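You operate a simulated robot arm through the tools that you are given. There is no shell and no other tool.

The job below is to be done with a simulated robot arm. You get a single attempt, and the scene is never put back.

TASK
Close the water dispenser: flush it, then shut the line valve, free the neck latch, wipe off the blue stain.
Fine: flush with 3 strokes, spout over the drip tray; wipe with the green cloth and leave it in the USED tray beside the drip tray. What is to be rubbed or washed off counts as gone when no trace of it is left.

Only the result counts: the job must be done as asked and must still hold three seconds after the hand-in. Knocking over, shifting, dropping, spilling or breaking anything else fails it. Flat cloth is picked up by pressing the open fingertips on it (5 to 10 N) and closing them slowly along it; thin cloth reads only 2 to 8 mm in the jaws.

THE ROBOT
A 6-joint arm with a fingered hand, fixed in place. Base frame: the origin is at the foot of the arm, x ahead of it, y to its left, z up; the work surface is at about z = 0.85. Lengths are in m, angles in rad, forces in N, time in s.
With the tool pointing down near the work surface it reaches from about 0.34 to 0.74 m from the base axis. Its first joint turns from -2.007 to 2.007 rad. Payload 4 kg.
The tool frame sits at the grasp point between the pads (the TCP): z along the fingers, y along the line on which they close. The tips reach 0.026 m beyond it. Largest opening 0.132 m; the body of the gripper starts 0.073 m behind the TCP. The gripper is a hand of 4 fingers: y runs from the thumb to the fingers, the wrist lies at [0, 0, -0.239] in the tool frame.
Orientation is that of the tool frame in the base frame, as a unit quaternion [x, y, z, w]. With the fingers straight down and closing along the base's y, the tool's x points along the base's -x, its y along +y and its z along -z.

THE INTERFACE
- The arm moves only by the tool jog_arm. Its argument "motion" is a list of rows, each a list of 6 numbers: the shift along the tool's x, y, z in units of 25 mm (1.0 is 25 mm), then the turn, a rotation vector about the tool's x, y, z in units of 8 degrees (1.0 is 8 degrees). In form: [[x, y, z, ax, ay, az], ...]. A call has 1 to 20 rows; each row shifts and turns the commanded pose from where the row before left it, along the tool's axes as they then stand. A call with a number of a shift or a turn outside -1 to 1 is refused whole. Rows are played at 5 a second. More than 0.05 m and 0.15 rad between two rows, and nothing of the call is played. Where a pose cannot be reached the arm comes as near as it can. A force on the tool above 90 N (or 10 N above the force at the start of the call, whichever is more), or a blocked arm, ends the call early, and 0.2 s more pass. In this call time passes only in rows, and 0.2 s behind the last. The reply holds the time, the measured pose of the TCP, the force on the tool along the base axes, the opening and the grip force, in the units named above and with some noise, with the torque about the TCP (base axes, N m) and any sound that the robot's microphone picked up.
- Cameras (640 x 400 px; columns grow to the right, rows downward): "scene" is fixed at [0.4, 0.4989, 1.6043]; the picture's right is [-0.97, -0.25, 0.00], its down [-0.13, 0.52, -0.84] and it looks along [0.21, -0.82, -0.54] (base axes); focal length 371 px, centre (320, 200). "wrist" rides on the gripper at [0.068, 0.002, -0.097] in the tool frame; the picture's right is [-0.03, 1.00, 0.00], its down [-0.82, -0.02, -0.58] and it looks along [-0.58, -0.01, 0.82] (tool axes); focal length 270 px, centre (320, 200). There is no depth. A picture from a camera that has moved, and an enlarged one, comes with that camera's place and axes in the base frame and with its lens.
- get_image(camera): a new picture of that camera. It takes no simulated time.
- raise_lower(by): slides the trunk up (or, below 0, down) by that many m; the arm rides with it, the base frame stays. It gives what a move gives, with no picture.
- set_fingers(finger1, finger2, finger3, thumb_bend): sets how far each is bent, from 0 (flat) to 1 (curled in); at 0.3 the hand is open as for a grip, at 0.7 the pads meet at the TCP. One left out holds its place. A second passes; each finger stops where it meets its share of the squeeze, and holds until it gets a number again. It is the only way to open and close the hand. It gives what a move gives, with no picture; readings hold the bend of each and the force on the fingers (four entries, about 0 where the hand has none), thumb and palm.
- zoom(camera, box): a new picture of the part [left, top, right, bottom] of that camera's present view, enlarged. It takes no simulated time.
- finish_job(): hands the job in; it is judged then, once.

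Nothing tells you positions but the pictures and the camera data. Unless the task says otherwise, let go and move clear before handing in.

The tools are called after "Emit:" as a command line: name --pt "numbers of a row" for each row, then --argument value for the rest, lists and objects as JSON in quotes. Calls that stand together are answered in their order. jog_arm: Moves the arm, as the interface text tells. Its arguments: {"type":"object","properties":{"motion":{"type":"array","items":{"type":"array","items":{"type":"number"}}}},"required":["motion"]} The other tools are called the same way: raise_lower (by) slides the trunk up or down; set_fingers (finger1, finger2, finger3, thumb_bend) moves the fingers one by one; get_image (camera) takes a picture; zoom (camera, box) takes an enlarged picture of a part of a camera's view; finish_job () hands the job in.

At the start:

```text
t: 0.0
tool_pos: [0.4526, -0.1679, 1.2728]
tool_rot: [-0.001, 1.0, 0.0, 0.0]
contact_force: [-0.4, -0.1, 0.1]
wrist_torque: [-0.03, 0.01, 0.02]
grip_width: 0.1319
finger_force: 0.0
shape: jaw
bend: [0.3, 0.3, 0.3, 0.3]
finger forces: [0.1, 0.1, 0.0, 0.0, 0.1, 0.1]
trunk travel left (down, up): [-0.925, 0.065]
```

scene: 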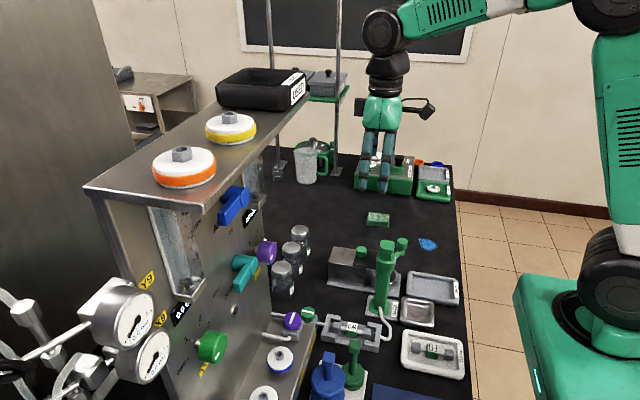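
wrist: 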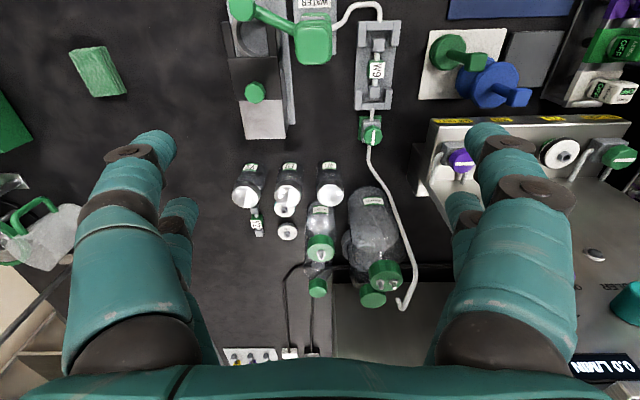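

I see a bench with a steel panel rack, several pumps and valves, trays, a green cloth and a blue stain. I'll look closer before moving anything.

Emit:
zoom --camera "scene" --box '[320, 220, 480, 320]'

Emit:
zoom --camera "scene" --box '[240, 300, 480, 400]'

Emit:
zoom --camera "scene" --box '[320, 140, 480, 240]'

Emit:
zoom --camera "wrist" --box '[200, 0, 440, 150]'

Emit:
zoom --camera "wrist" --box '[400, 0, 640, 150]'

```text
4.00 times, centred on (400, 270) of scene
camera zoom: at [0.4, 0.4989, 1.6043], right [-0.97, -0.25, 0.0], down [-0.13, 0.52, -0.84], along [0.21, -0.82, -0.54], focal length 1485 px, centre (0, -80)
```

zoom: 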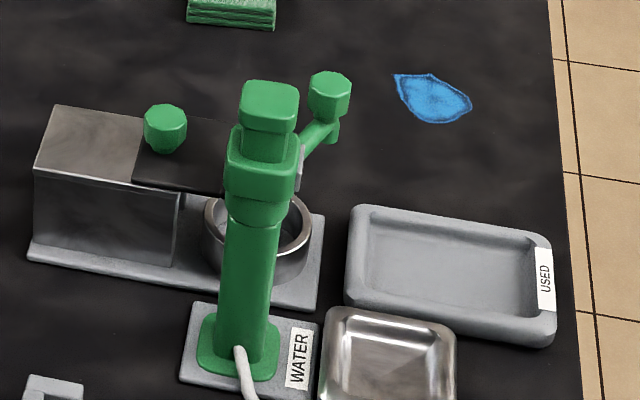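

```text
2.67 times, centred on (360, 350) of scene
camera zoom: at [0.4, 0.4989, 1.6043], right [-0.97, -0.25, 0.0], down [-0.13, 0.52, -0.84], along [0.21, -0.82, -0.54], focal length 990 px, centre (213, -200)
```

zoom: 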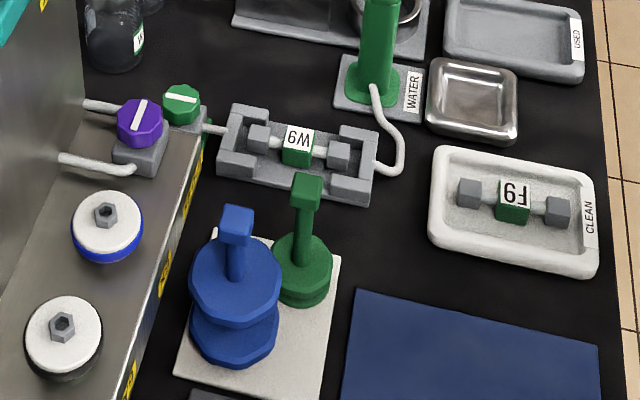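

```text
4.00 times, centred on (400, 190) of scene
camera zoom: at [0.4, 0.4989, 1.6043], right [-0.97, -0.25, 0.0], down [-0.13, 0.52, -0.84], along [0.21, -0.82, -0.54], focal length 1485 px, centre (0, 240)
```

zoom: 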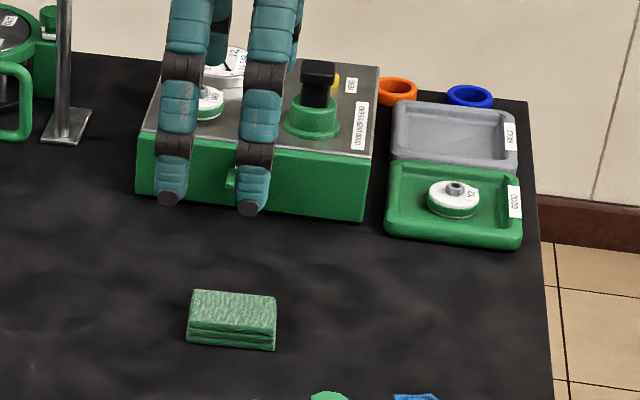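

```text
2.67 times, centred on (320, 75) of wrist
camera zoom: at [0.385, -0.1678, 1.3679], right [0.03, 1.0, 0.0], down [0.82, -0.02, 0.58], along [0.58, -0.01, -0.82], focal length 721 px, centre (320, 533)
```

zoom: 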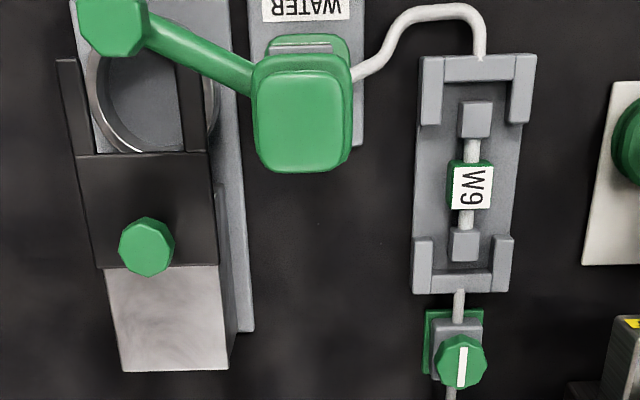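

```text
2.67 times, centred on (520, 75) of wrist
camera zoom: at [0.385, -0.1678, 1.3679], right [0.03, 1.0, 0.0], down [0.82, -0.02, 0.58], along [0.58, -0.01, -0.82], focal length 721 px, centre (-213, 533)
```

zoom: 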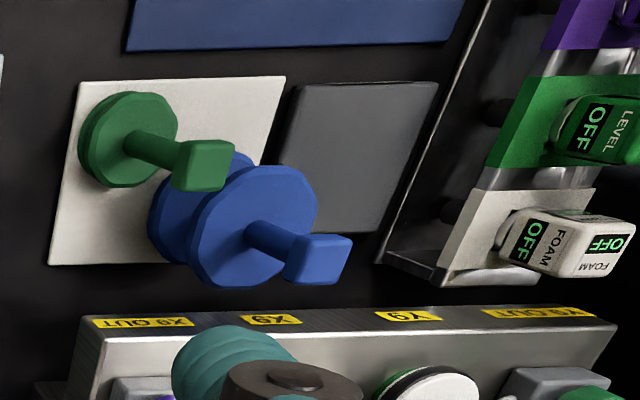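

The green WATER dispenser stands at about (0.415, -0.178) with its head at z≈1.07. The steel drip tray is at about (0.32, -0.19), the USED tray at (0.285, -0.275), the blue stain at (0.294, -0.479) and the cloth at (0.46, -0.544). I'll zoom further on the neck, valve and cloth.

Emit:
zoom --camera "scene" --box '[365, 232, 421, 267]'

Emit:
zoom --camera "scene" --box '[280, 295, 344, 335]'

Emit:
zoom --camera "wrist" --box '[230, 0, 350, 75]'

Emit:
zoom --camera "scene" --box '[390, 270, 470, 320]'

Emit:
zoom --camera "scene" --box '[80, 160, 320, 310]'

```text
11.43 times, centred on (393, 250) of scene
camera zoom: at [0.4, 0.4989, 1.6043], right [-0.97, -0.25, 0.0], down [-0.13, 0.52, -0.84], along [0.21, -0.82, -0.54], focal length 4242 px, centre (-514, -366)
```

zoom: 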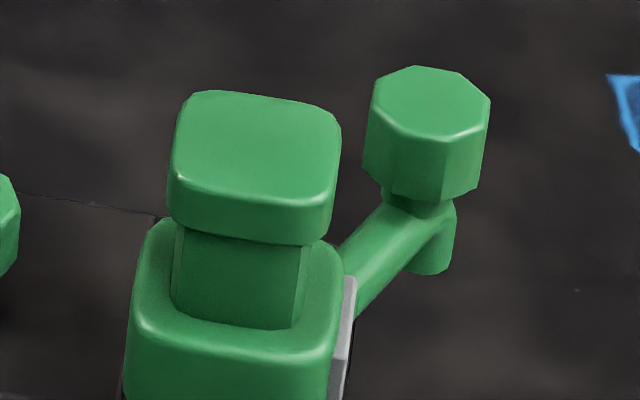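

```text
10.00 times, centred on (312, 315) of scene
camera zoom: at [0.4, 0.4989, 1.6043], right [-0.97, -0.25, 0.0], down [-0.13, 0.52, -0.84], along [0.21, -0.82, -0.54], focal length 3712 px, centre (400, -950)
```

zoom: 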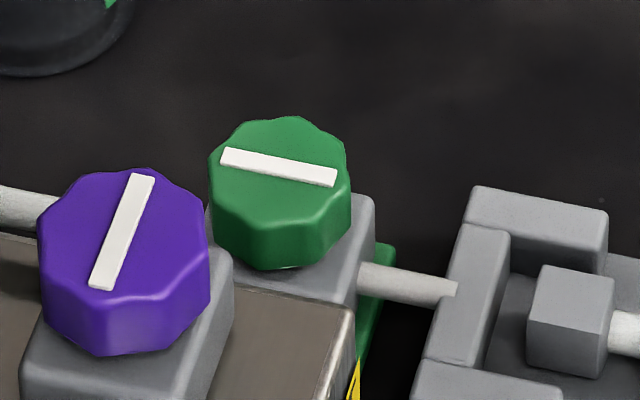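

```text
5.33 times, centred on (290, 38) of wrist
camera zoom: at [0.385, -0.1678, 1.3679], right [0.03, 1.0, 0.0], down [0.82, -0.02, 0.58], along [0.58, -0.01, -0.82], focal length 1442 px, centre (480, 1067)
```

zoom: 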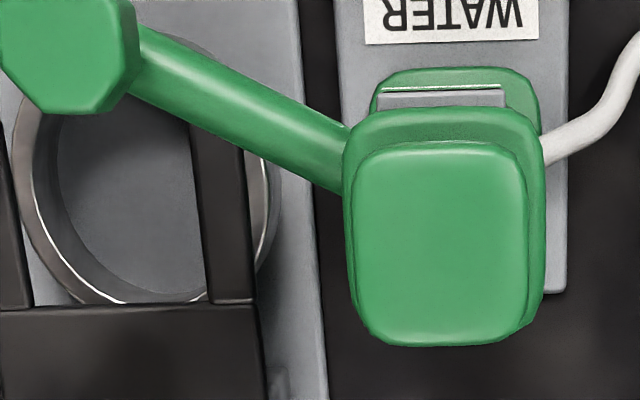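

```text
8.00 times, centred on (430, 295) of scene
camera zoom: at [0.4, 0.4989, 1.6043], right [-0.97, -0.25, 0.0], down [-0.13, 0.52, -0.84], along [0.21, -0.82, -0.54], focal length 2970 px, centre (-560, -560)
```

zoom: 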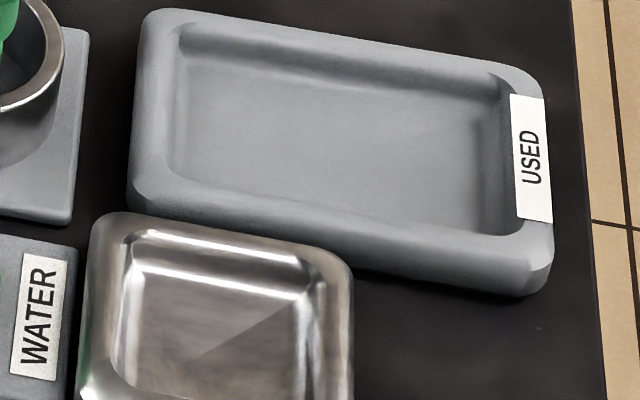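

```text
2.67 times, centred on (200, 235) of scene
camera zoom: at [0.4, 0.4989, 1.6043], right [-0.97, -0.25, 0.0], down [-0.13, 0.52, -0.84], along [0.21, -0.82, -0.54], focal length 990 px, centre (640, 107)
```

zoom: 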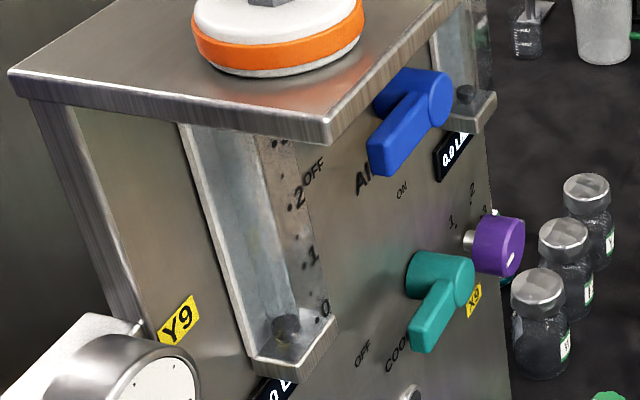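

The latch looks like a grey plate on the robot-facing (-x) side of the dispenser collar. I'll back the hand off toward the base so the wrist camera can see that side.

Emit:
jog_arm --pt "1 0 0 0 0 0" --pt "1 0 0 0 0 0" --pt "1 0 0 0 0 0" --pt "1 0 0 0 0 0"

Emit:
get_image --camera "wrist"

```text
t: 1.0
tool_pos: [0.3522, -0.1694, 1.2734]
tool_rot: [0.0, 1.0, 0.001, 0.0]
contact_force: [-0.2, -0.4, -0.2]
wrist_torque: [0.02, -0.01, 0.02]
grip_width: 0.1321
finger_force: 0.0
shape: jaw
bend: [0.3, 0.3, 0.3, 0.3]
finger forces: [0.1, 0.0, 0.0, 0.0, 0.1, 0.0]
trunk travel left (down, up): [-0.925, 0.065]
```

```text
taken
camera wrist: at [0.285, -0.1687, 1.3694], right [0.03, 1.0, 0.0], down [0.82, -0.02, 0.58], along [0.58, -0.02, -0.82], focal length 270 px, centre (320, 200)
```

wrist: 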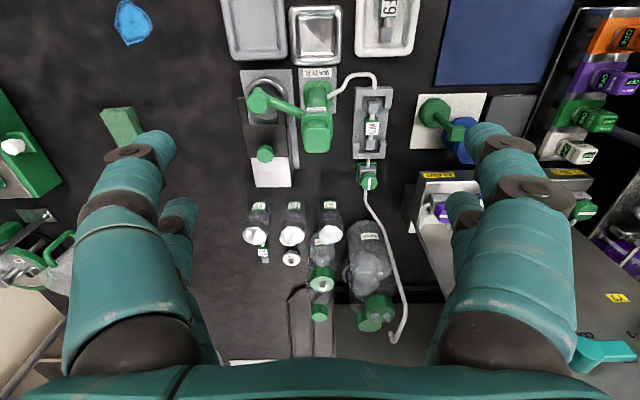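

Good overview: the dispenser, drip tray, line valve and stain are all visible. I'll zoom in on the neck from this side.

Emit:
zoom --camera "wrist" --box '[230, 60, 390, 160]'

Emit:
zoom --camera "wrist" --box '[290, 65, 354, 105]'

Emit:
zoom --camera "wrist" --box '[200, 0, 440, 150]'

Emit:
zoom --camera "wrist" --box '[80, 0, 200, 150]'

```text
4.00 times, centred on (310, 110) of wrist
camera zoom: at [0.285, -0.1687, 1.3694], right [0.03, 1.0, 0.0], down [0.82, -0.02, 0.58], along [0.58, -0.02, -0.82], focal length 1081 px, centre (360, 560)
```

zoom: 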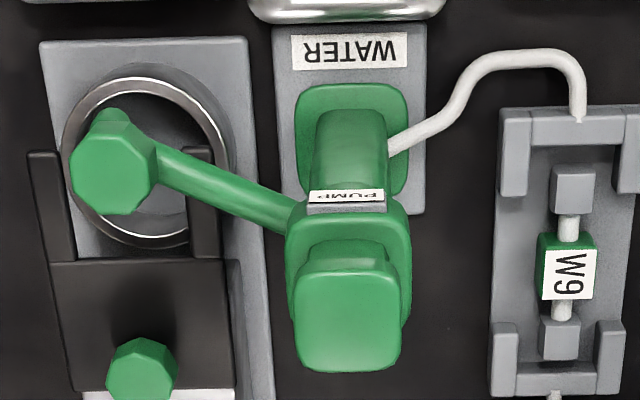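

```text
10.00 times, centred on (322, 85) of wrist
camera zoom: at [0.285, -0.1687, 1.3694], right [0.03, 1.0, 0.0], down [0.82, -0.02, 0.58], along [0.58, -0.02, -0.82], focal length 2703 px, centre (300, 1350)
```

zoom: 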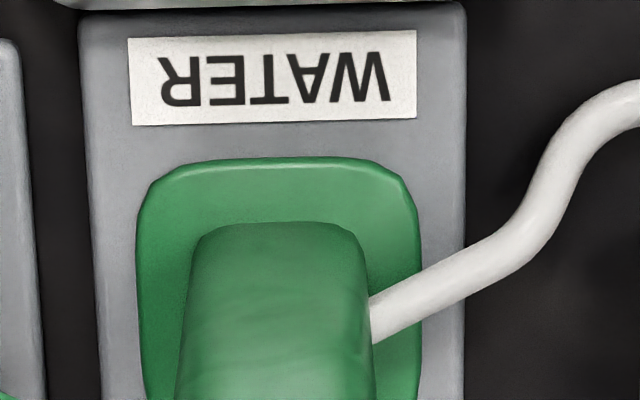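

```text
2.67 times, centred on (320, 75) of wrist
camera zoom: at [0.285, -0.1687, 1.3694], right [0.03, 1.0, 0.0], down [0.82, -0.02, 0.58], along [0.58, -0.02, -0.82], focal length 721 px, centre (320, 533)
```

zoom: 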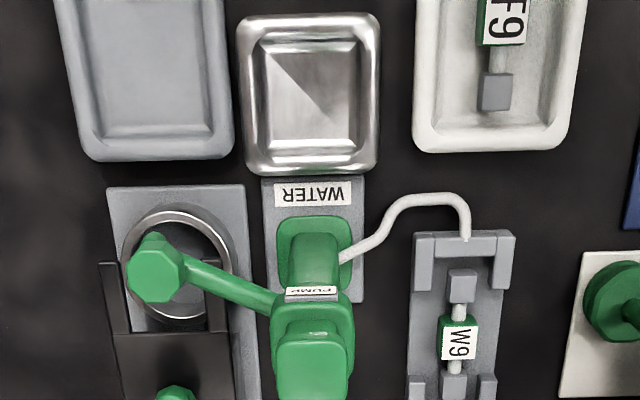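

```text
2.67 times, centred on (140, 75) of wrist
camera zoom: at [0.285, -0.1687, 1.3694], right [0.03, 1.0, 0.0], down [0.82, -0.02, 0.58], along [0.58, -0.02, -0.82], focal length 721 px, centre (800, 533)
```

zoom: 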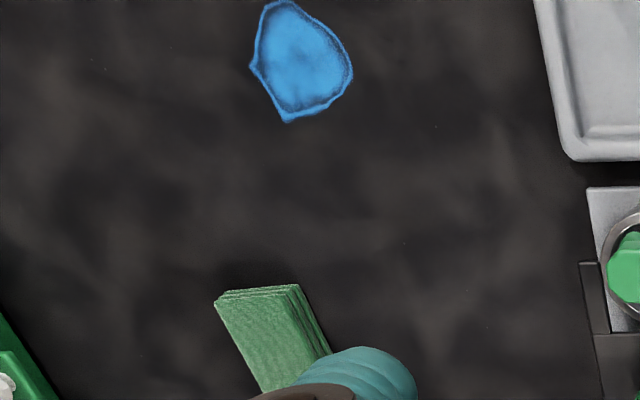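

A grey plate with a "PUMP" label sits on the near face of the collar. I'll tilt the hand forward so the camera looks at that face more squarely.

Emit:
jog_arm --pt "0 0 0 0 -1 0" --pt "0 0 0 0 -1 0" --pt "0 0 0 0 -1 0" --pt "0 0 0 0 -1 0"

Emit:
get_image --camera "wrist"

Emit:
get_image --camera "scene"

```text
t: 2.0
tool_pos: [0.3524, -0.1699, 1.2726]
tool_rot: [0.001, 0.961, -0.002, 0.276]
contact_force: [0.3, 0.0, -0.3]
wrist_torque: [-0.02, 0.02, 0.02]
grip_width: 0.1321
finger_force: 0.0
shape: jaw
bend: [0.3, 0.3, 0.3, 0.3]
finger forces: [0.1, 0.0, 0.0, 0.0, 0.1, 0.0]
trunk travel left (down, up): [-0.925, 0.065]
```

```text
taken
camera wrist: at [0.2438, -0.1679, 1.3179], right [0.02, 1.0, 0.01], down [0.38, -0.02, 0.92], along [0.92, -0.02, -0.38], focal length 270 px, centre (320, 200)
```

wrist: 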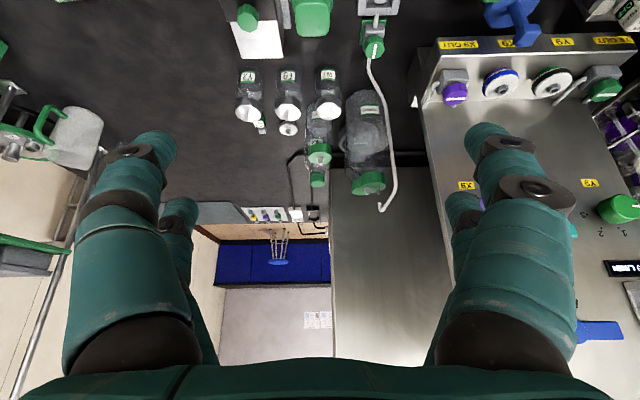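

```text
taken
```

scene: 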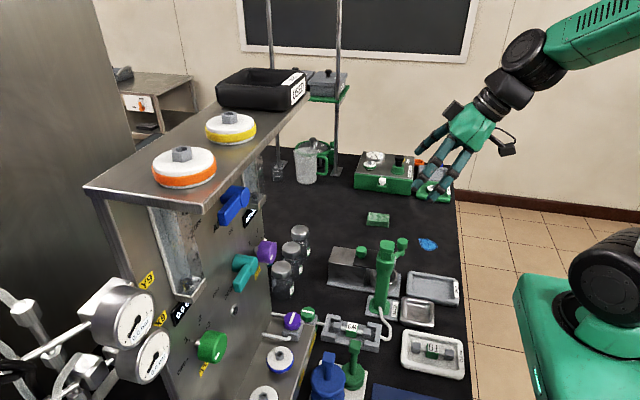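

The tilt works. I'll lower and back off so the dispenser neck comes into view.

Emit:
jog_arm --pt "0.933 0 0.36 0 0 0" --pt "0.933 0 0.36 0 0 0" --pt "0.933 0 0.36 0 0 0" --pt "0.933 0 0.36 0 0 0" --pt "0.933 0 0.36 0 0 0"

Emit:
get_image --camera "wrist"

```text
t: 3.2
tool_pos: [0.3103, -0.1377, 1.2266]
tool_rot: [0.003, 0.962, -0.003, 0.273]
contact_force: [-0.2, -0.2, -0.1]
wrist_torque: [0.0, 0.0, 0.0]
grip_width: 0.132
finger_force: 0.1
shape: jaw
bend: [0.3, 0.3, 0.3, 0.3]
finger forces: [0.1, 0.1, 0.0, 0.0, 0.0, 0.1]
out of reach, approached as far as the arm can: row 2, 3, 4, 5
trunk travel left (down, up): [-0.925, 0.065]
```

```text
taken
camera wrist: at [0.2023, -0.1362, 1.2728], right [0.03, 1.0, 0.01], down [0.39, -0.02, 0.92], along [0.92, -0.02, -0.39], focal length 270 px, centre (320, 200)
```

wrist: 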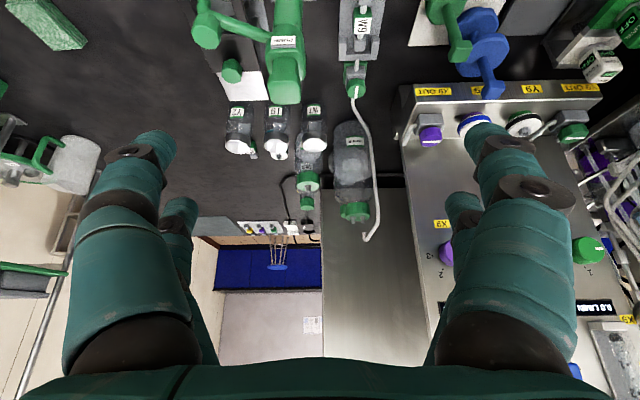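

The arm hit its inner reach limit, but the neck is now in view. Zooming in.

Emit:
zoom --camera "wrist" --box '[180, 0, 400, 110]'

Emit:
zoom --camera "wrist" --box '[255, 0, 335, 110]'

```text
2.91 times, centred on (290, 55) of wrist
camera zoom: at [0.2023, -0.1362, 1.2728], right [0.03, 1.0, 0.01], down [0.39, -0.02, 0.92], along [0.92, -0.02, -0.39], focal length 786 px, centre (407, 622)
```

zoom: 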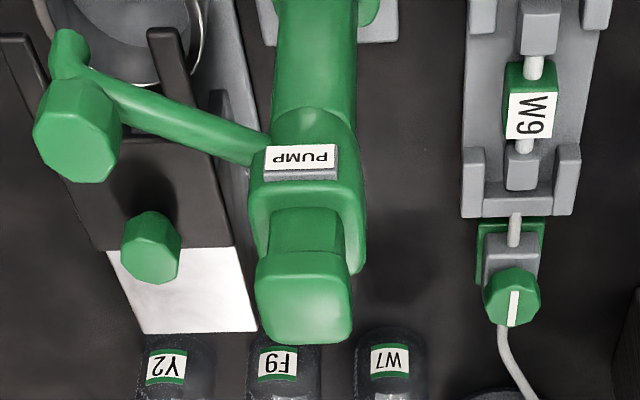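

```text
3.64 times, centred on (295, 55) of wrist
camera zoom: at [0.2023, -0.1362, 1.2728], right [0.03, 1.0, 0.01], down [0.39, -0.02, 0.92], along [0.92, -0.02, -0.39], focal length 983 px, centre (411, 727)
```

zoom: 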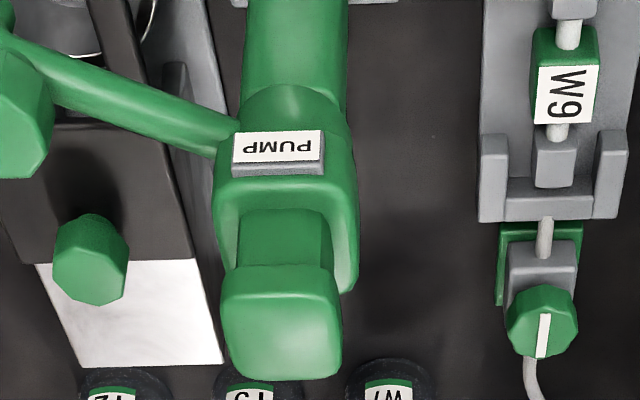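

The "PUMP" plate is only a name plate. The neck latch looks like the black fork slide with the green knob at about (0.482, -0.262, 0.958), with its prongs around the ring beside the dispenser. I'll look closer at it and at my hand.

Emit:
zoom --camera "scene" --box '[320, 235, 408, 290]'

Emit:
zoom --camera "scene" --box '[400, 80, 560, 220]'

Emit:
zoom --camera "wrist" --box '[180, 0, 300, 75]'

```text
7.27 times, centred on (364, 262) of scene
camera zoom: at [0.4, 0.4989, 1.6043], right [-0.97, -0.25, 0.0], down [-0.13, 0.52, -0.84], along [0.21, -0.82, -0.54], focal length 2700 px, centre (0, -254)
```

zoom: 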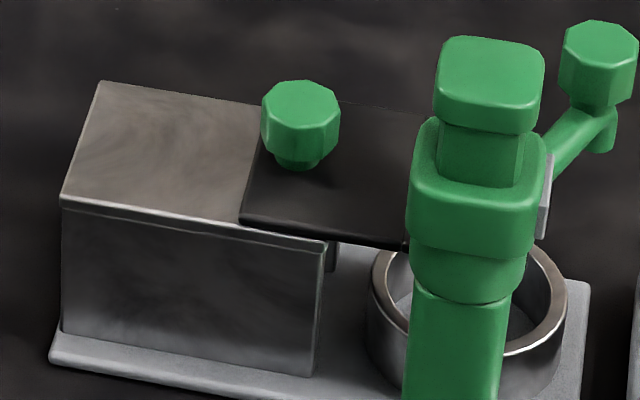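

```text
2.86 times, centred on (480, 150) of scene
camera zoom: at [0.4, 0.4989, 1.6043], right [-0.97, -0.25, 0.0], down [-0.13, 0.52, -0.84], along [0.21, -0.82, -0.54], focal length 1061 px, centre (-137, 343)
```

zoom: 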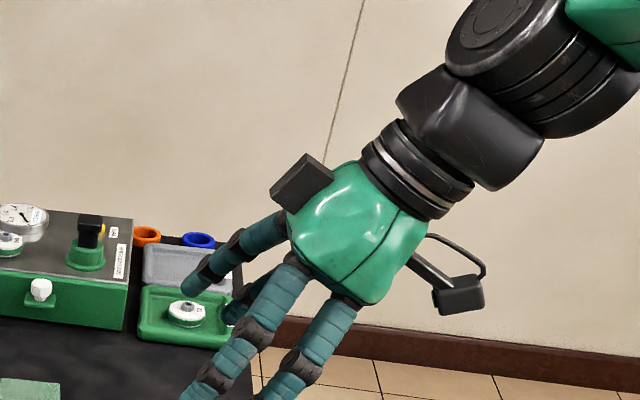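

```text
5.33 times, centred on (240, 38) of wrist
camera zoom: at [0.2023, -0.1362, 1.2728], right [0.03, 1.0, 0.01], down [0.39, -0.02, 0.92], along [0.92, -0.02, -0.39], focal length 1442 px, centre (747, 1067)
```

zoom: 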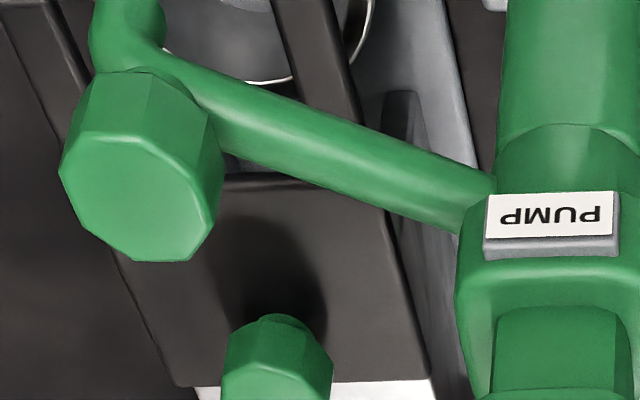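

I can now see the layout: the spout knob is at about (0.382, -0.255, 1.018) and the post axis at about (0.412, -0.177). The spout has to swing clockwise to point toward -x, over the steel drip tray. First I'll bring the hand back to vertical.

Emit:
jog_arm --pt "0 0 0 0 1 0" --pt "0 0 0 0 1 0" --pt "0 0 0 0 1 0" --pt "0 0 0 0 1 0"

```text
t: 4.2
tool_pos: [0.3113, -0.1397, 1.2274]
tool_rot: [0.001, 1.0, 0.0, -0.002]
contact_force: [-0.4, 0.0, 0.4]
wrist_torque: [0.02, 0.01, 0.01]
grip_width: 0.1319
finger_force: 0.1
shape: jaw
bend: [0.3, 0.3, 0.3, 0.3]
finger forces: [0.0, 0.0, 0.0, 0.0, 0.0, 0.0]
trunk travel left (down, up): [-0.925, 0.065]
```

Emit:
jog_arm --pt "-0.568 -0.92 0.64 0 0 0" --pt "-0.568 -0.92 0.64 0 0 0" --pt "-0.568 -0.92 0.64 0 0 0" --pt "-0.568 -0.92 0.64 0 0 0" --pt "-0.568 -0.92 0.64 0 0 0" --pt "0 0 0 0 0 -0.958" --pt "0 0 0 0 0 -0.958" --pt "0 0 0 0 0 -0.958" --pt "0 0 0 0 0 -0.958" --pt "0 0 0 0 0 -0.958" --pt "0 0 0 0 0 -0.958" --pt "0 0 0 0 0 -0.958" --pt "0 0 0 0 0 -0.958" --pt "0 0 0 0 0 -0.958"

Emit:
get_image --camera "wrist"

Emit:
get_image --camera "scene"

```text
t: 7.2
tool_pos: [0.4234, -0.1611, 1.1301]
tool_rot: [-0.548, 0.836, -0.024, -0.03]
contact_force: [-0.5, 0.2, -0.3]
wrist_torque: [0.0, -0.03, 0.01]
grip_width: 0.132
finger_force: 0.0
shape: jaw
bend: [0.3, 0.3, 0.3, 0.3]
finger forces: [0.1, 0.1, 0.0, 0.0, 0.0, 0.1]
out of reach, approached as far as the arm can: row 12, 13, 14
trunk travel left (down, up): [-0.925, 0.065]
```

```text
taken
camera wrist: at [0.3972, -0.2163, 1.2316], right [-0.91, 0.42, -0.01], down [0.36, 0.78, 0.51], along [0.22, 0.46, -0.86], focal length 270 px, centre (320, 200)
```

wrist: 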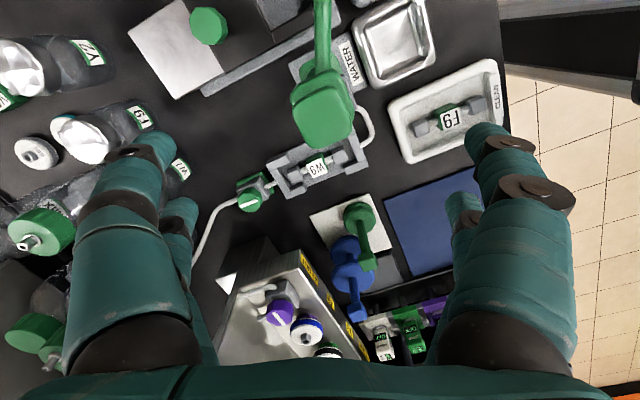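

```text
taken
```

scene: 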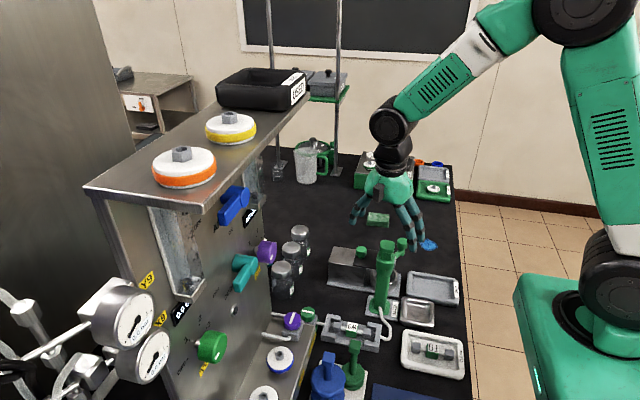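

The wrist joint ran out of range at that yaw and the hand drifted, though it stays above the head. I'll back off to a yaw of about 45° and level it again.

Emit:
jog_arm --pt "0 0 -0.8 0 0 0" --pt "0 0 0 0 0 1" --pt "0 0 0 0 -0.55 1" --pt "0 0 0 0 0 0.6"

```text
refused: row 3 steps farther than a row can; nothing moved
```

Emit:
jog_arm --pt "0 0 -0.8 0 0 0" --pt "0 0 0 0 0 1" --pt "0 0 0 0 -0.55 0" --pt "0 0 0 0 0 1" --pt "0 0 0 0 0 0.6"

```text
t: 8.4
tool_pos: [0.4269, -0.1459, 1.1464]
tool_rot: [-0.394, 0.919, 0.007, 0.014]
contact_force: [0.2, 0.2, 0.1]
wrist_torque: [0.02, 0.0, 0.02]
grip_width: 0.132
finger_force: 0.1
shape: jaw
bend: [0.3, 0.3, 0.3, 0.3]
finger forces: [0.1, 0.1, 0.0, 0.1, 0.0, 0.0]
out of reach, approached as far as the arm can: row 1
trunk travel left (down, up): [-0.925, 0.065]
```

Emit:
jog_arm --pt "0.88 -0.34 0 0 0.22 0" --pt "0.88 -0.34 0 0 0 0" --pt "0.88 -0.34 0 0 0 0" --pt "0.88 -0.34 0 0 0 0" --pt "0.88 -0.34 0 0 0 0"

Emit:
get_image --camera "wrist"

Emit:
get_image --camera "scene"

```text
t: 9.6
tool_pos: [0.3878, -0.2476, 1.1481]
tool_rot: [-0.392, 0.92, -0.002, -0.003]
contact_force: [0.2, 0.7, -0.9]
wrist_torque: [-0.03, 0.02, 0.0]
grip_width: 0.1318
finger_force: 0.1
shape: jaw
bend: [0.3, 0.3, 0.3, 0.3]
finger forces: [0.0, 0.0, 0.0, 0.0, 0.1, 0.0]
out of reach, approached as far as the arm can: row 5
trunk travel left (down, up): [-0.925, 0.065]
```

```text
taken
camera wrist: at [0.341, -0.2965, 1.2446], right [-0.7, 0.71, 0.0], down [0.58, 0.58, 0.57], along [0.41, 0.4, -0.82], focal length 270 px, centre (320, 200)
```

wrist: 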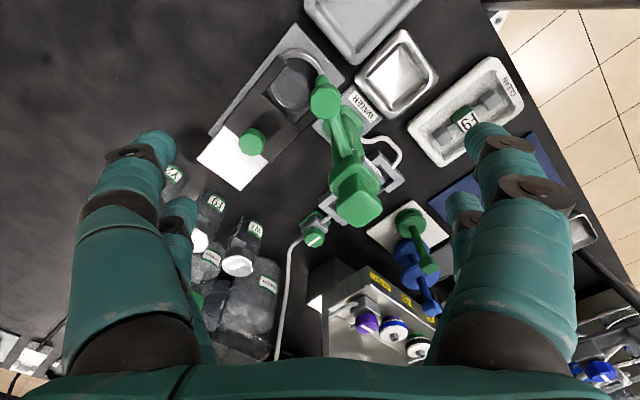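

```text
taken
```

scene: 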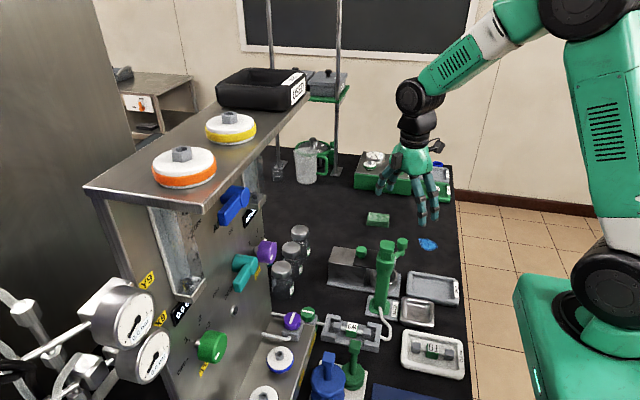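

Emit:
zoom --camera "wrist" --box '[270, 40, 430, 240]'

Emit:
zoom --camera "wrist" --box '[200, 20, 360, 120]'

```text
2.00 times, centred on (350, 140) of wrist
camera zoom: at [0.341, -0.2965, 1.2446], right [-0.7, 0.71, 0.0], down [0.58, 0.58, 0.57], along [0.41, 0.4, -0.82], focal length 541 px, centre (260, 320)
```

zoom: 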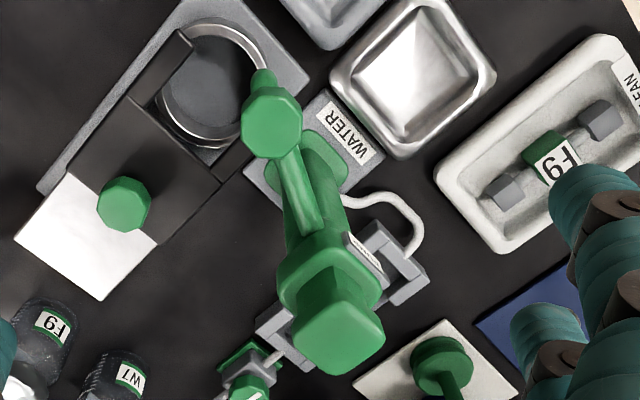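

```text
4.00 times, centred on (280, 70) of wrist
camera zoom: at [0.341, -0.2965, 1.2446], right [-0.7, 0.71, 0.0], down [0.58, 0.58, 0.57], along [0.41, 0.4, -0.82], focal length 1081 px, centre (480, 720)
```

zoom: 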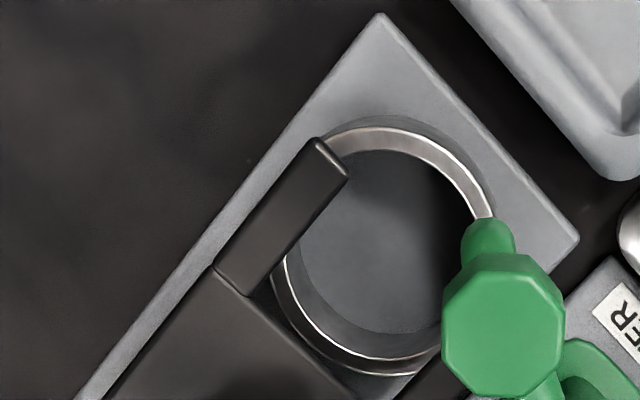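

The knob measures (0.381, -0.252, 1.018) and the head top about (0.411, -0.182, 1.075). Wrist yaw is limited here, so I'll close the fingers into a pushing cluster and push the spout knob round from its +x side.

Emit:
jog_arm --pt "0 0 0 0 0 0.97" --pt "0 0 0 0 0 0.97" --pt "0 0 0 0 0 0.97" --pt "0 0 0 0 0 0.97" --pt "0 0 0 0 0 0.97" --pt "0 0 0 0 0 0.97" --pt "-0.94 -0.4 0 0 0 0" --pt "-0.94 -0.4 0 0 0 0"

Emit:
set_fingers --finger1 0.7 --finger2 0.7 --finger3 0.7 --thumb_bend 0.7

Emit:
get_image --camera "wrist"

Emit:
get_image --camera "scene"

```text
t: 11.4
tool_pos: [0.4358, -0.2668, 1.1467]
tool_rot: [0.002, 1.0, -0.001, -0.001]
contact_force: [-0.4, -0.8, -0.4]
wrist_torque: [-0.01, 0.05, -0.01]
grip_width: 0.1318
finger_force: 0.0
shape: jaw
bend: [0.3, 0.3, 0.3, 0.3]
finger forces: [0.0, 0.0, 0.0, 0.0, 0.0, 0.1]
trunk travel left (down, up): [-0.925, 0.065]
```

```text
t: 12.4
tool_pos: [0.4355, -0.2667, 1.1461]
tool_rot: [0.001, 1.0, 0.0, 0.0]
contact_force: [0.4, -0.1, -0.6]
wrist_torque: [0.0, 0.0, -0.01]
grip_width: 0.0012
finger_force: 0.1
shape: fingers
bend: [0.7, 0.7, 0.7, 0.7]
finger forces: [0.1, 0.0, 0.0, 0.0, 0.1, 0.0]
trunk travel left (down, up): [-0.925, 0.065]
```

```text
taken
camera wrist: at [0.3675, -0.2654, 1.2427], right [0.03, 1.0, 0.0], down [0.82, -0.02, 0.58], along [0.58, -0.02, -0.82], focal length 270 px, centre (320, 200)
```

wrist: 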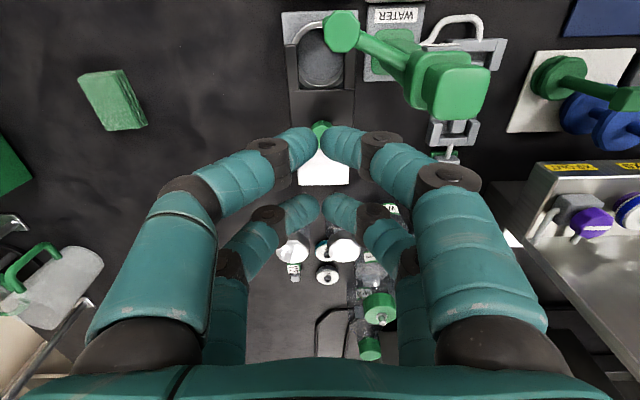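

```text
taken
```

scene: 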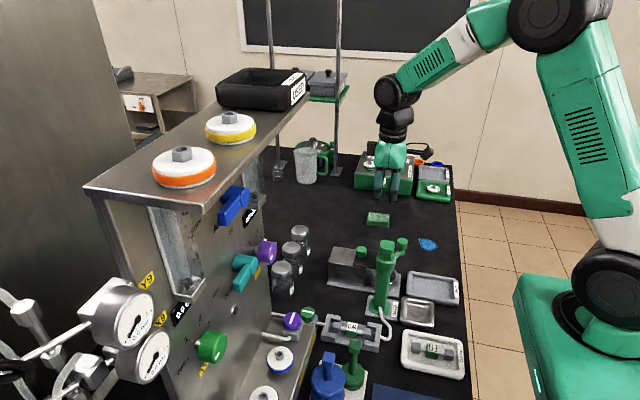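

The closed cluster bulges too wide near the head. Instead I'll open the hand and use only its +y digits as a pusher, keeping the hand body on the -y side, away from the post.

Emit:
jog_arm --pt "0 -0.85 0 0 0 0" --pt "0 -0.85 0 0 0 0" --pt "0 -0.85 0 0 0 0"

Emit:
set_fingers --finger1 0.3 --finger2 0.3 --finger3 0.3 --thumb_bend 0.3

Emit:
get_image --camera "wrist"

Emit:
zoom --camera "scene" --box '[320, 100, 480, 280]'

```text
t: 13.2
tool_pos: [0.4349, -0.3334, 1.1469]
tool_rot: [0.0, 1.0, 0.0, 0.0]
contact_force: [-0.5, -0.4, 0.9]
wrist_torque: [0.0, 0.02, -0.02]
grip_width: 0.0014
finger_force: 0.1
shape: fingers
bend: [0.7, 0.7, 0.7, 0.7]
finger forces: [0.0, 0.0, 0.1, 0.1, 0.0, 0.0]
trunk travel left (down, up): [-0.925, 0.065]
```

```text
t: 14.2
tool_pos: [0.4338, -0.3328, 1.1459]
tool_rot: [0.0, 1.0, -0.001, 0.0]
contact_force: [0.3, 0.1, 0.1]
wrist_torque: [0.03, 0.0, 0.0]
grip_width: 0.1323
finger_force: 0.1
shape: fingers
bend: [0.3, 0.3, 0.3, 0.3]
finger forces: [0.0, 0.0, 0.1, 0.0, 0.0, 0.0]
trunk travel left (down, up): [-0.925, 0.065]
```

```text
taken
camera wrist: at [0.3667, -0.3312, 1.2425], right [0.03, 1.0, 0.0], down [0.82, -0.02, 0.58], along [0.58, -0.02, -0.82], focal length 270 px, centre (320, 200)
```

wrist: 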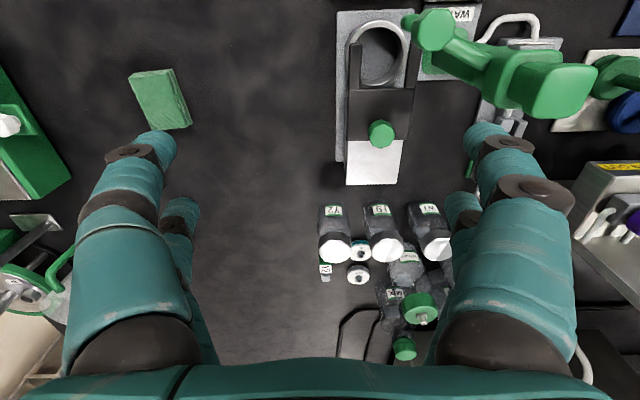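

```text
2.22 times, centred on (400, 190) of scene
camera zoom: at [0.4, 0.4989, 1.6043], right [-0.97, -0.25, 0.0], down [-0.13, 0.52, -0.84], along [0.21, -0.82, -0.54], focal length 825 px, centre (142, 222)
```

zoom: 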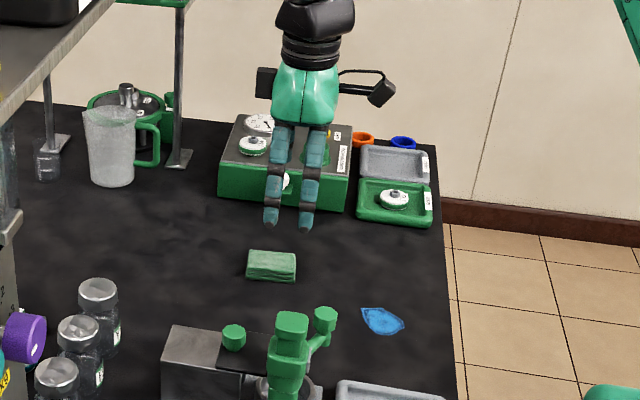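

Digit tips check out at ±0.019 m along x and about 0.025 m below the TCP. Lowering beside the spout on its +x side.

Emit:
jog_arm --pt "0 0 0.9 0 0 0" --pt "0 0 0.9 0 0 0" --pt "0 0 0.9 0 0 0" --pt "0 0 0.9 0 0 0" --pt "0 0 0.9 0 0 0" --pt "0 0 0.9 0 0 0"

Emit:
zoom --camera "scene" --box '[320, 200, 432, 270]'

Emit:
get_image --camera "wrist"

```text
t: 15.6
tool_pos: [0.4338, -0.3307, 1.012]
tool_rot: [0.0, 1.0, 0.0, 0.0]
contact_force: [0.2, -1.0, 0.3]
wrist_torque: [0.01, 0.02, 0.03]
grip_width: 0.1326
finger_force: 0.0
shape: fingers
bend: [0.3, 0.3, 0.3, 0.3]
finger forces: [0.1, 0.0, 0.0, 0.0, 0.0, 0.0]
trunk travel left (down, up): [-0.925, 0.065]
```

```text
5.71 times, centred on (376, 235) of scene
camera zoom: at [0.4, 0.4989, 1.6043], right [-0.97, -0.25, 0.0], down [-0.13, 0.52, -0.84], along [0.21, -0.82, -0.54], focal length 2121 px, centre (0, 0)
```

zoom: 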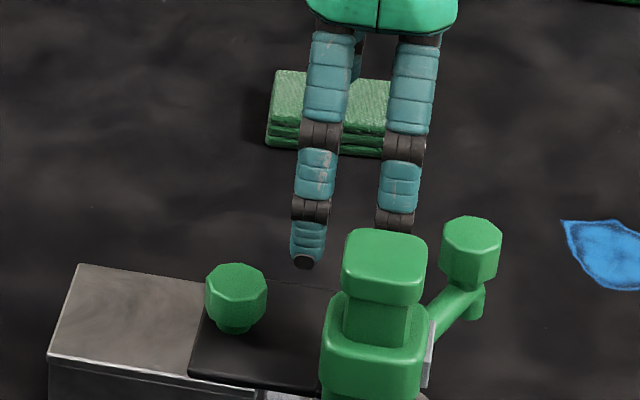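

```text
taken
camera wrist: at [0.3655, -0.3302, 1.107], right [0.03, 1.0, 0.0], down [0.82, -0.02, 0.58], along [0.58, -0.02, -0.82], focal length 270 px, centre (320, 200)
```

wrist: 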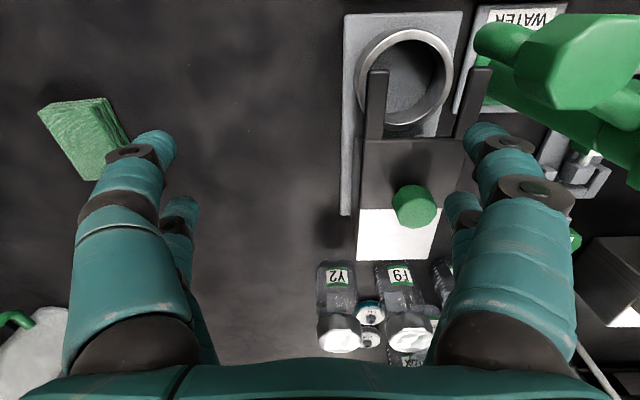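

Emit:
jog_arm --pt "0.4 0.1 0 0 0 0" --pt "0.4 0.25 0 0 0 0" --pt "0.4 0.3 0 0 0 0" --pt "0.4 0.35 0 0 0 0"

Emit:
zoom --camera "scene" --box '[340, 210, 452, 280]'

```text
t: 16.6
tool_pos: [0.3927, -0.3065, 1.0129]
tool_rot: [-0.001, 1.0, -0.001, 0.0]
contact_force: [-0.4, 0.2, 0.3]
wrist_torque: [-0.02, 0.0, 0.01]
grip_width: 0.1327
finger_force: 0.2
shape: fingers
bend: [0.3, 0.3, 0.3, 0.3]
finger forces: [0.1, 0.0, 0.0, 0.0, 0.0, 0.0]
trunk travel left (down, up): [-0.925, 0.065]
```

```text
5.71 times, centred on (396, 245) of scene
camera zoom: at [0.4, 0.4989, 1.6043], right [-0.97, -0.25, 0.0], down [-0.13, 0.52, -0.84], along [0.21, -0.82, -0.54], focal length 2121 px, centre (-114, -57)
```

zoom: 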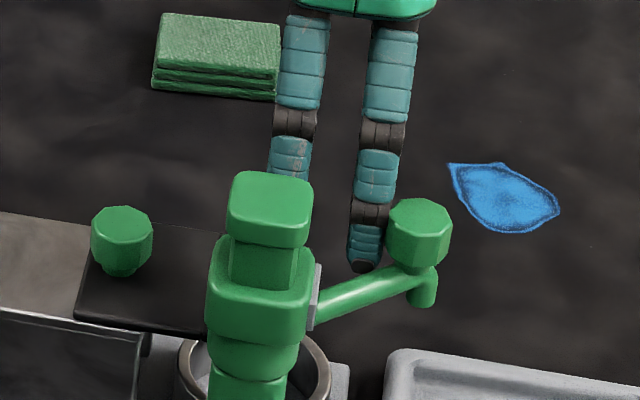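

The spout swings freely. Now I'll go around behind the knob on the -y side to push it the rest of the way in +y.

Emit:
jog_arm --pt "0 -0.8 0 0 0 0" --pt "0 -0.6 0 0 0 0" --pt "0.8 0 0 0 0 0" --pt "0.8 0 0 0 0 0" --pt "0.6 0 0 0 0 0" --pt "0 0.5 0 0 0 0" --pt "0 0.5 0 0 0 0" --pt "0 0.4 0 0 0 0" --pt "0 0.4 0 0 0 0"

Emit:
zoom --camera "scene" --box '[340, 210, 452, 280]'

Emit:
get_image --camera "wrist"

```text
t: 18.6
tool_pos: [0.3394, -0.2971, 1.0123]
tool_rot: [0.0, 1.0, -0.001, 0.001]
contact_force: [0.1, 0.5, -0.5]
wrist_torque: [0.0, 0.0, -0.03]
grip_width: 0.1323
finger_force: 0.5
shape: fingers
bend: [0.3, 0.3, 0.3, 0.3]
finger forces: [0.0, 0.1, 0.1, 0.0, 0.0, 0.0]
trunk travel left (down, up): [-0.925, 0.065]
```

```text
5.71 times, centred on (396, 245) of scene
camera zoom: at [0.4, 0.4989, 1.6043], right [-0.97, -0.25, 0.0], down [-0.13, 0.52, -0.84], along [0.21, -0.82, -0.54], focal length 2121 px, centre (-114, -57)
```

zoom: 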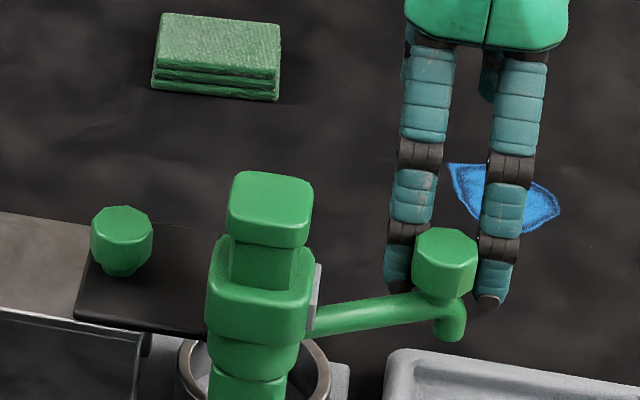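

```text
taken
camera wrist: at [0.2713, -0.2959, 1.1083], right [0.03, 1.0, 0.0], down [0.82, -0.02, 0.58], along [0.58, -0.02, -0.82], focal length 270 px, centre (320, 200)
```

wrist: 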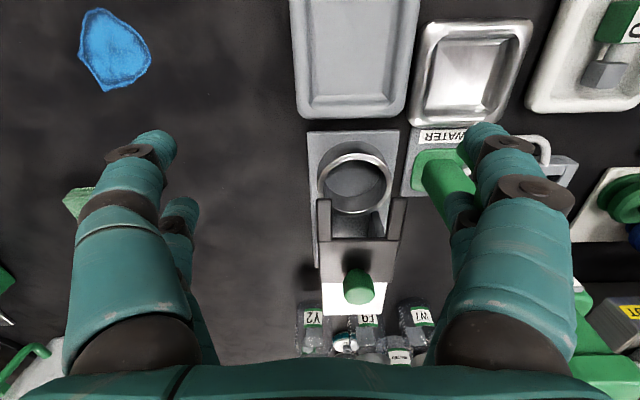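

Emit:
jog_arm --pt "0 0.4 0 0 0 0" --pt "0 0.4 0 0 0 0" --pt "0 0.4 0 0 0 0"

Emit:
zoom --camera "scene" --box '[340, 210, 468, 290]'

Emit:
get_image --camera "scene"

```text
t: 19.4
tool_pos: [0.3409, -0.2676, 1.0116]
tool_rot: [0.001, 1.0, -0.001, 0.001]
contact_force: [-0.2, 0.1, -1.0]
wrist_torque: [-0.02, 0.01, -0.01]
grip_width: 0.1325
finger_force: 0.0
shape: fingers
bend: [0.3, 0.3, 0.3, 0.3]
finger forces: [0.0, 0.0, 0.0, 0.0, 0.1, 0.0]
trunk travel left (down, up): [-0.925, 0.065]
```

```text
5.00 times, centred on (404, 250) of scene
camera zoom: at [0.4, 0.4989, 1.6043], right [-0.97, -0.25, 0.0], down [-0.13, 0.52, -0.84], along [0.21, -0.82, -0.54], focal length 1856 px, centre (-100, -50)
```

zoom: 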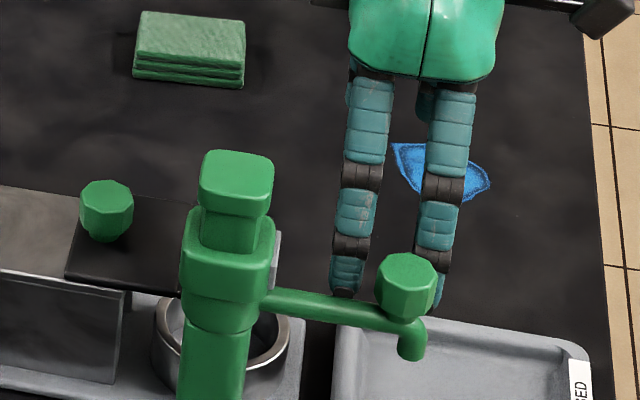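

```text
taken
```

scene: 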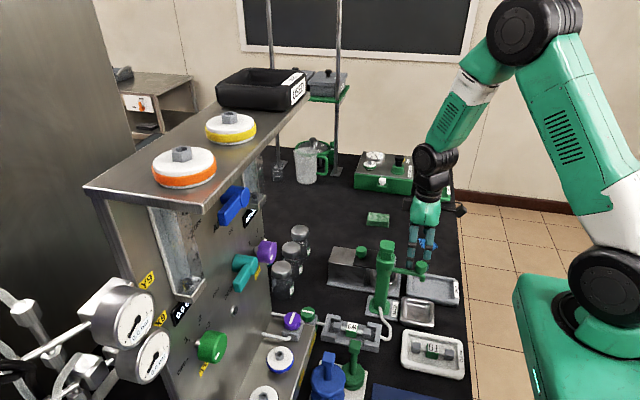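

The spout is now over the drip tray, with its outlet at about (0.326, -0.18). I'll back away from the knob, rise, close the fingers and go above the pump head.

Emit:
jog_arm --pt "0 -0.8 0 0 0 0" --pt "0 -0.6 0 0 0 0" --pt "0 0 -1 0 0 0" --pt "0 0 -1 0 0 0" --pt "0 0 -1 0 0 0" --pt "0 0 -1 0 0 0" --pt "0 0 -1 0 0 0" --pt "0 0 -0.6 0 0 0"

Emit:
set_fingers --finger1 0.7 --finger2 0.7 --finger3 0.7 --thumb_bend 0.7

Emit:
zoom --camera "scene" --box '[340, 210, 468, 290]'

Emit:
get_image --camera "wrist"

```text
t: 21.2
tool_pos: [0.3411, -0.302, 1.153]
tool_rot: [0.0, 1.0, 0.0, 0.0]
contact_force: [0.5, -0.2, -0.1]
wrist_torque: [-0.02, 0.0, 0.0]
grip_width: 0.1325
finger_force: 0.0
shape: fingers
bend: [0.3, 0.3, 0.3, 0.3]
finger forces: [0.0, 0.0, 0.1, 0.0, 0.1, 0.1]
trunk travel left (down, up): [-0.925, 0.065]
```

```text
t: 22.2
tool_pos: [0.3412, -0.3021, 1.1529]
tool_rot: [0.0, 1.0, 0.001, 0.001]
contact_force: [0.0, 0.6, -0.1]
wrist_torque: [-0.03, -0.01, -0.01]
grip_width: 0.0016
finger_force: 0.1
shape: fingers
bend: [0.7, 0.7, 0.7, 0.7]
finger forces: [0.1, 0.1, 0.0, 0.0, 0.0, 0.0]
trunk travel left (down, up): [-0.925, 0.065]
```

```text
5.00 times, centred on (404, 250) of scene
camera zoom: at [0.4, 0.4989, 1.6043], right [-0.97, -0.25, 0.0], down [-0.13, 0.52, -0.84], along [0.21, -0.82, -0.54], focal length 1856 px, centre (-100, -50)
```

zoom: 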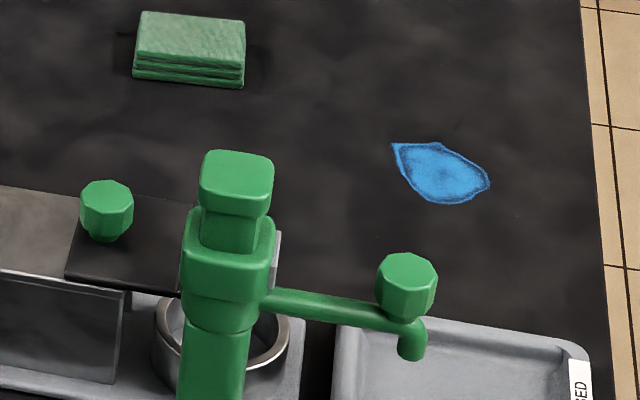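

```text
taken
camera wrist: at [0.2727, -0.301, 1.2492], right [0.03, 1.0, 0.0], down [0.82, -0.02, 0.58], along [0.58, -0.02, -0.82], focal length 270 px, centre (320, 200)
```

wrist: 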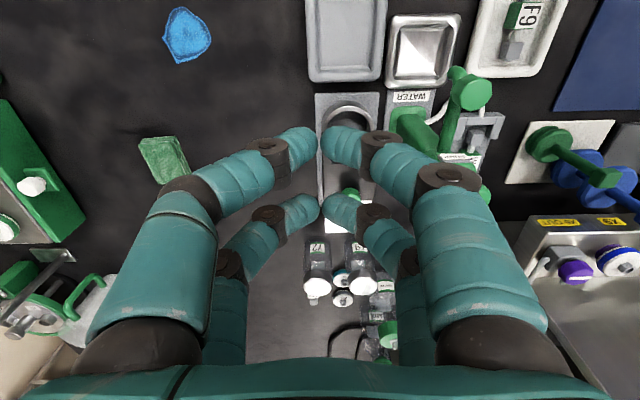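

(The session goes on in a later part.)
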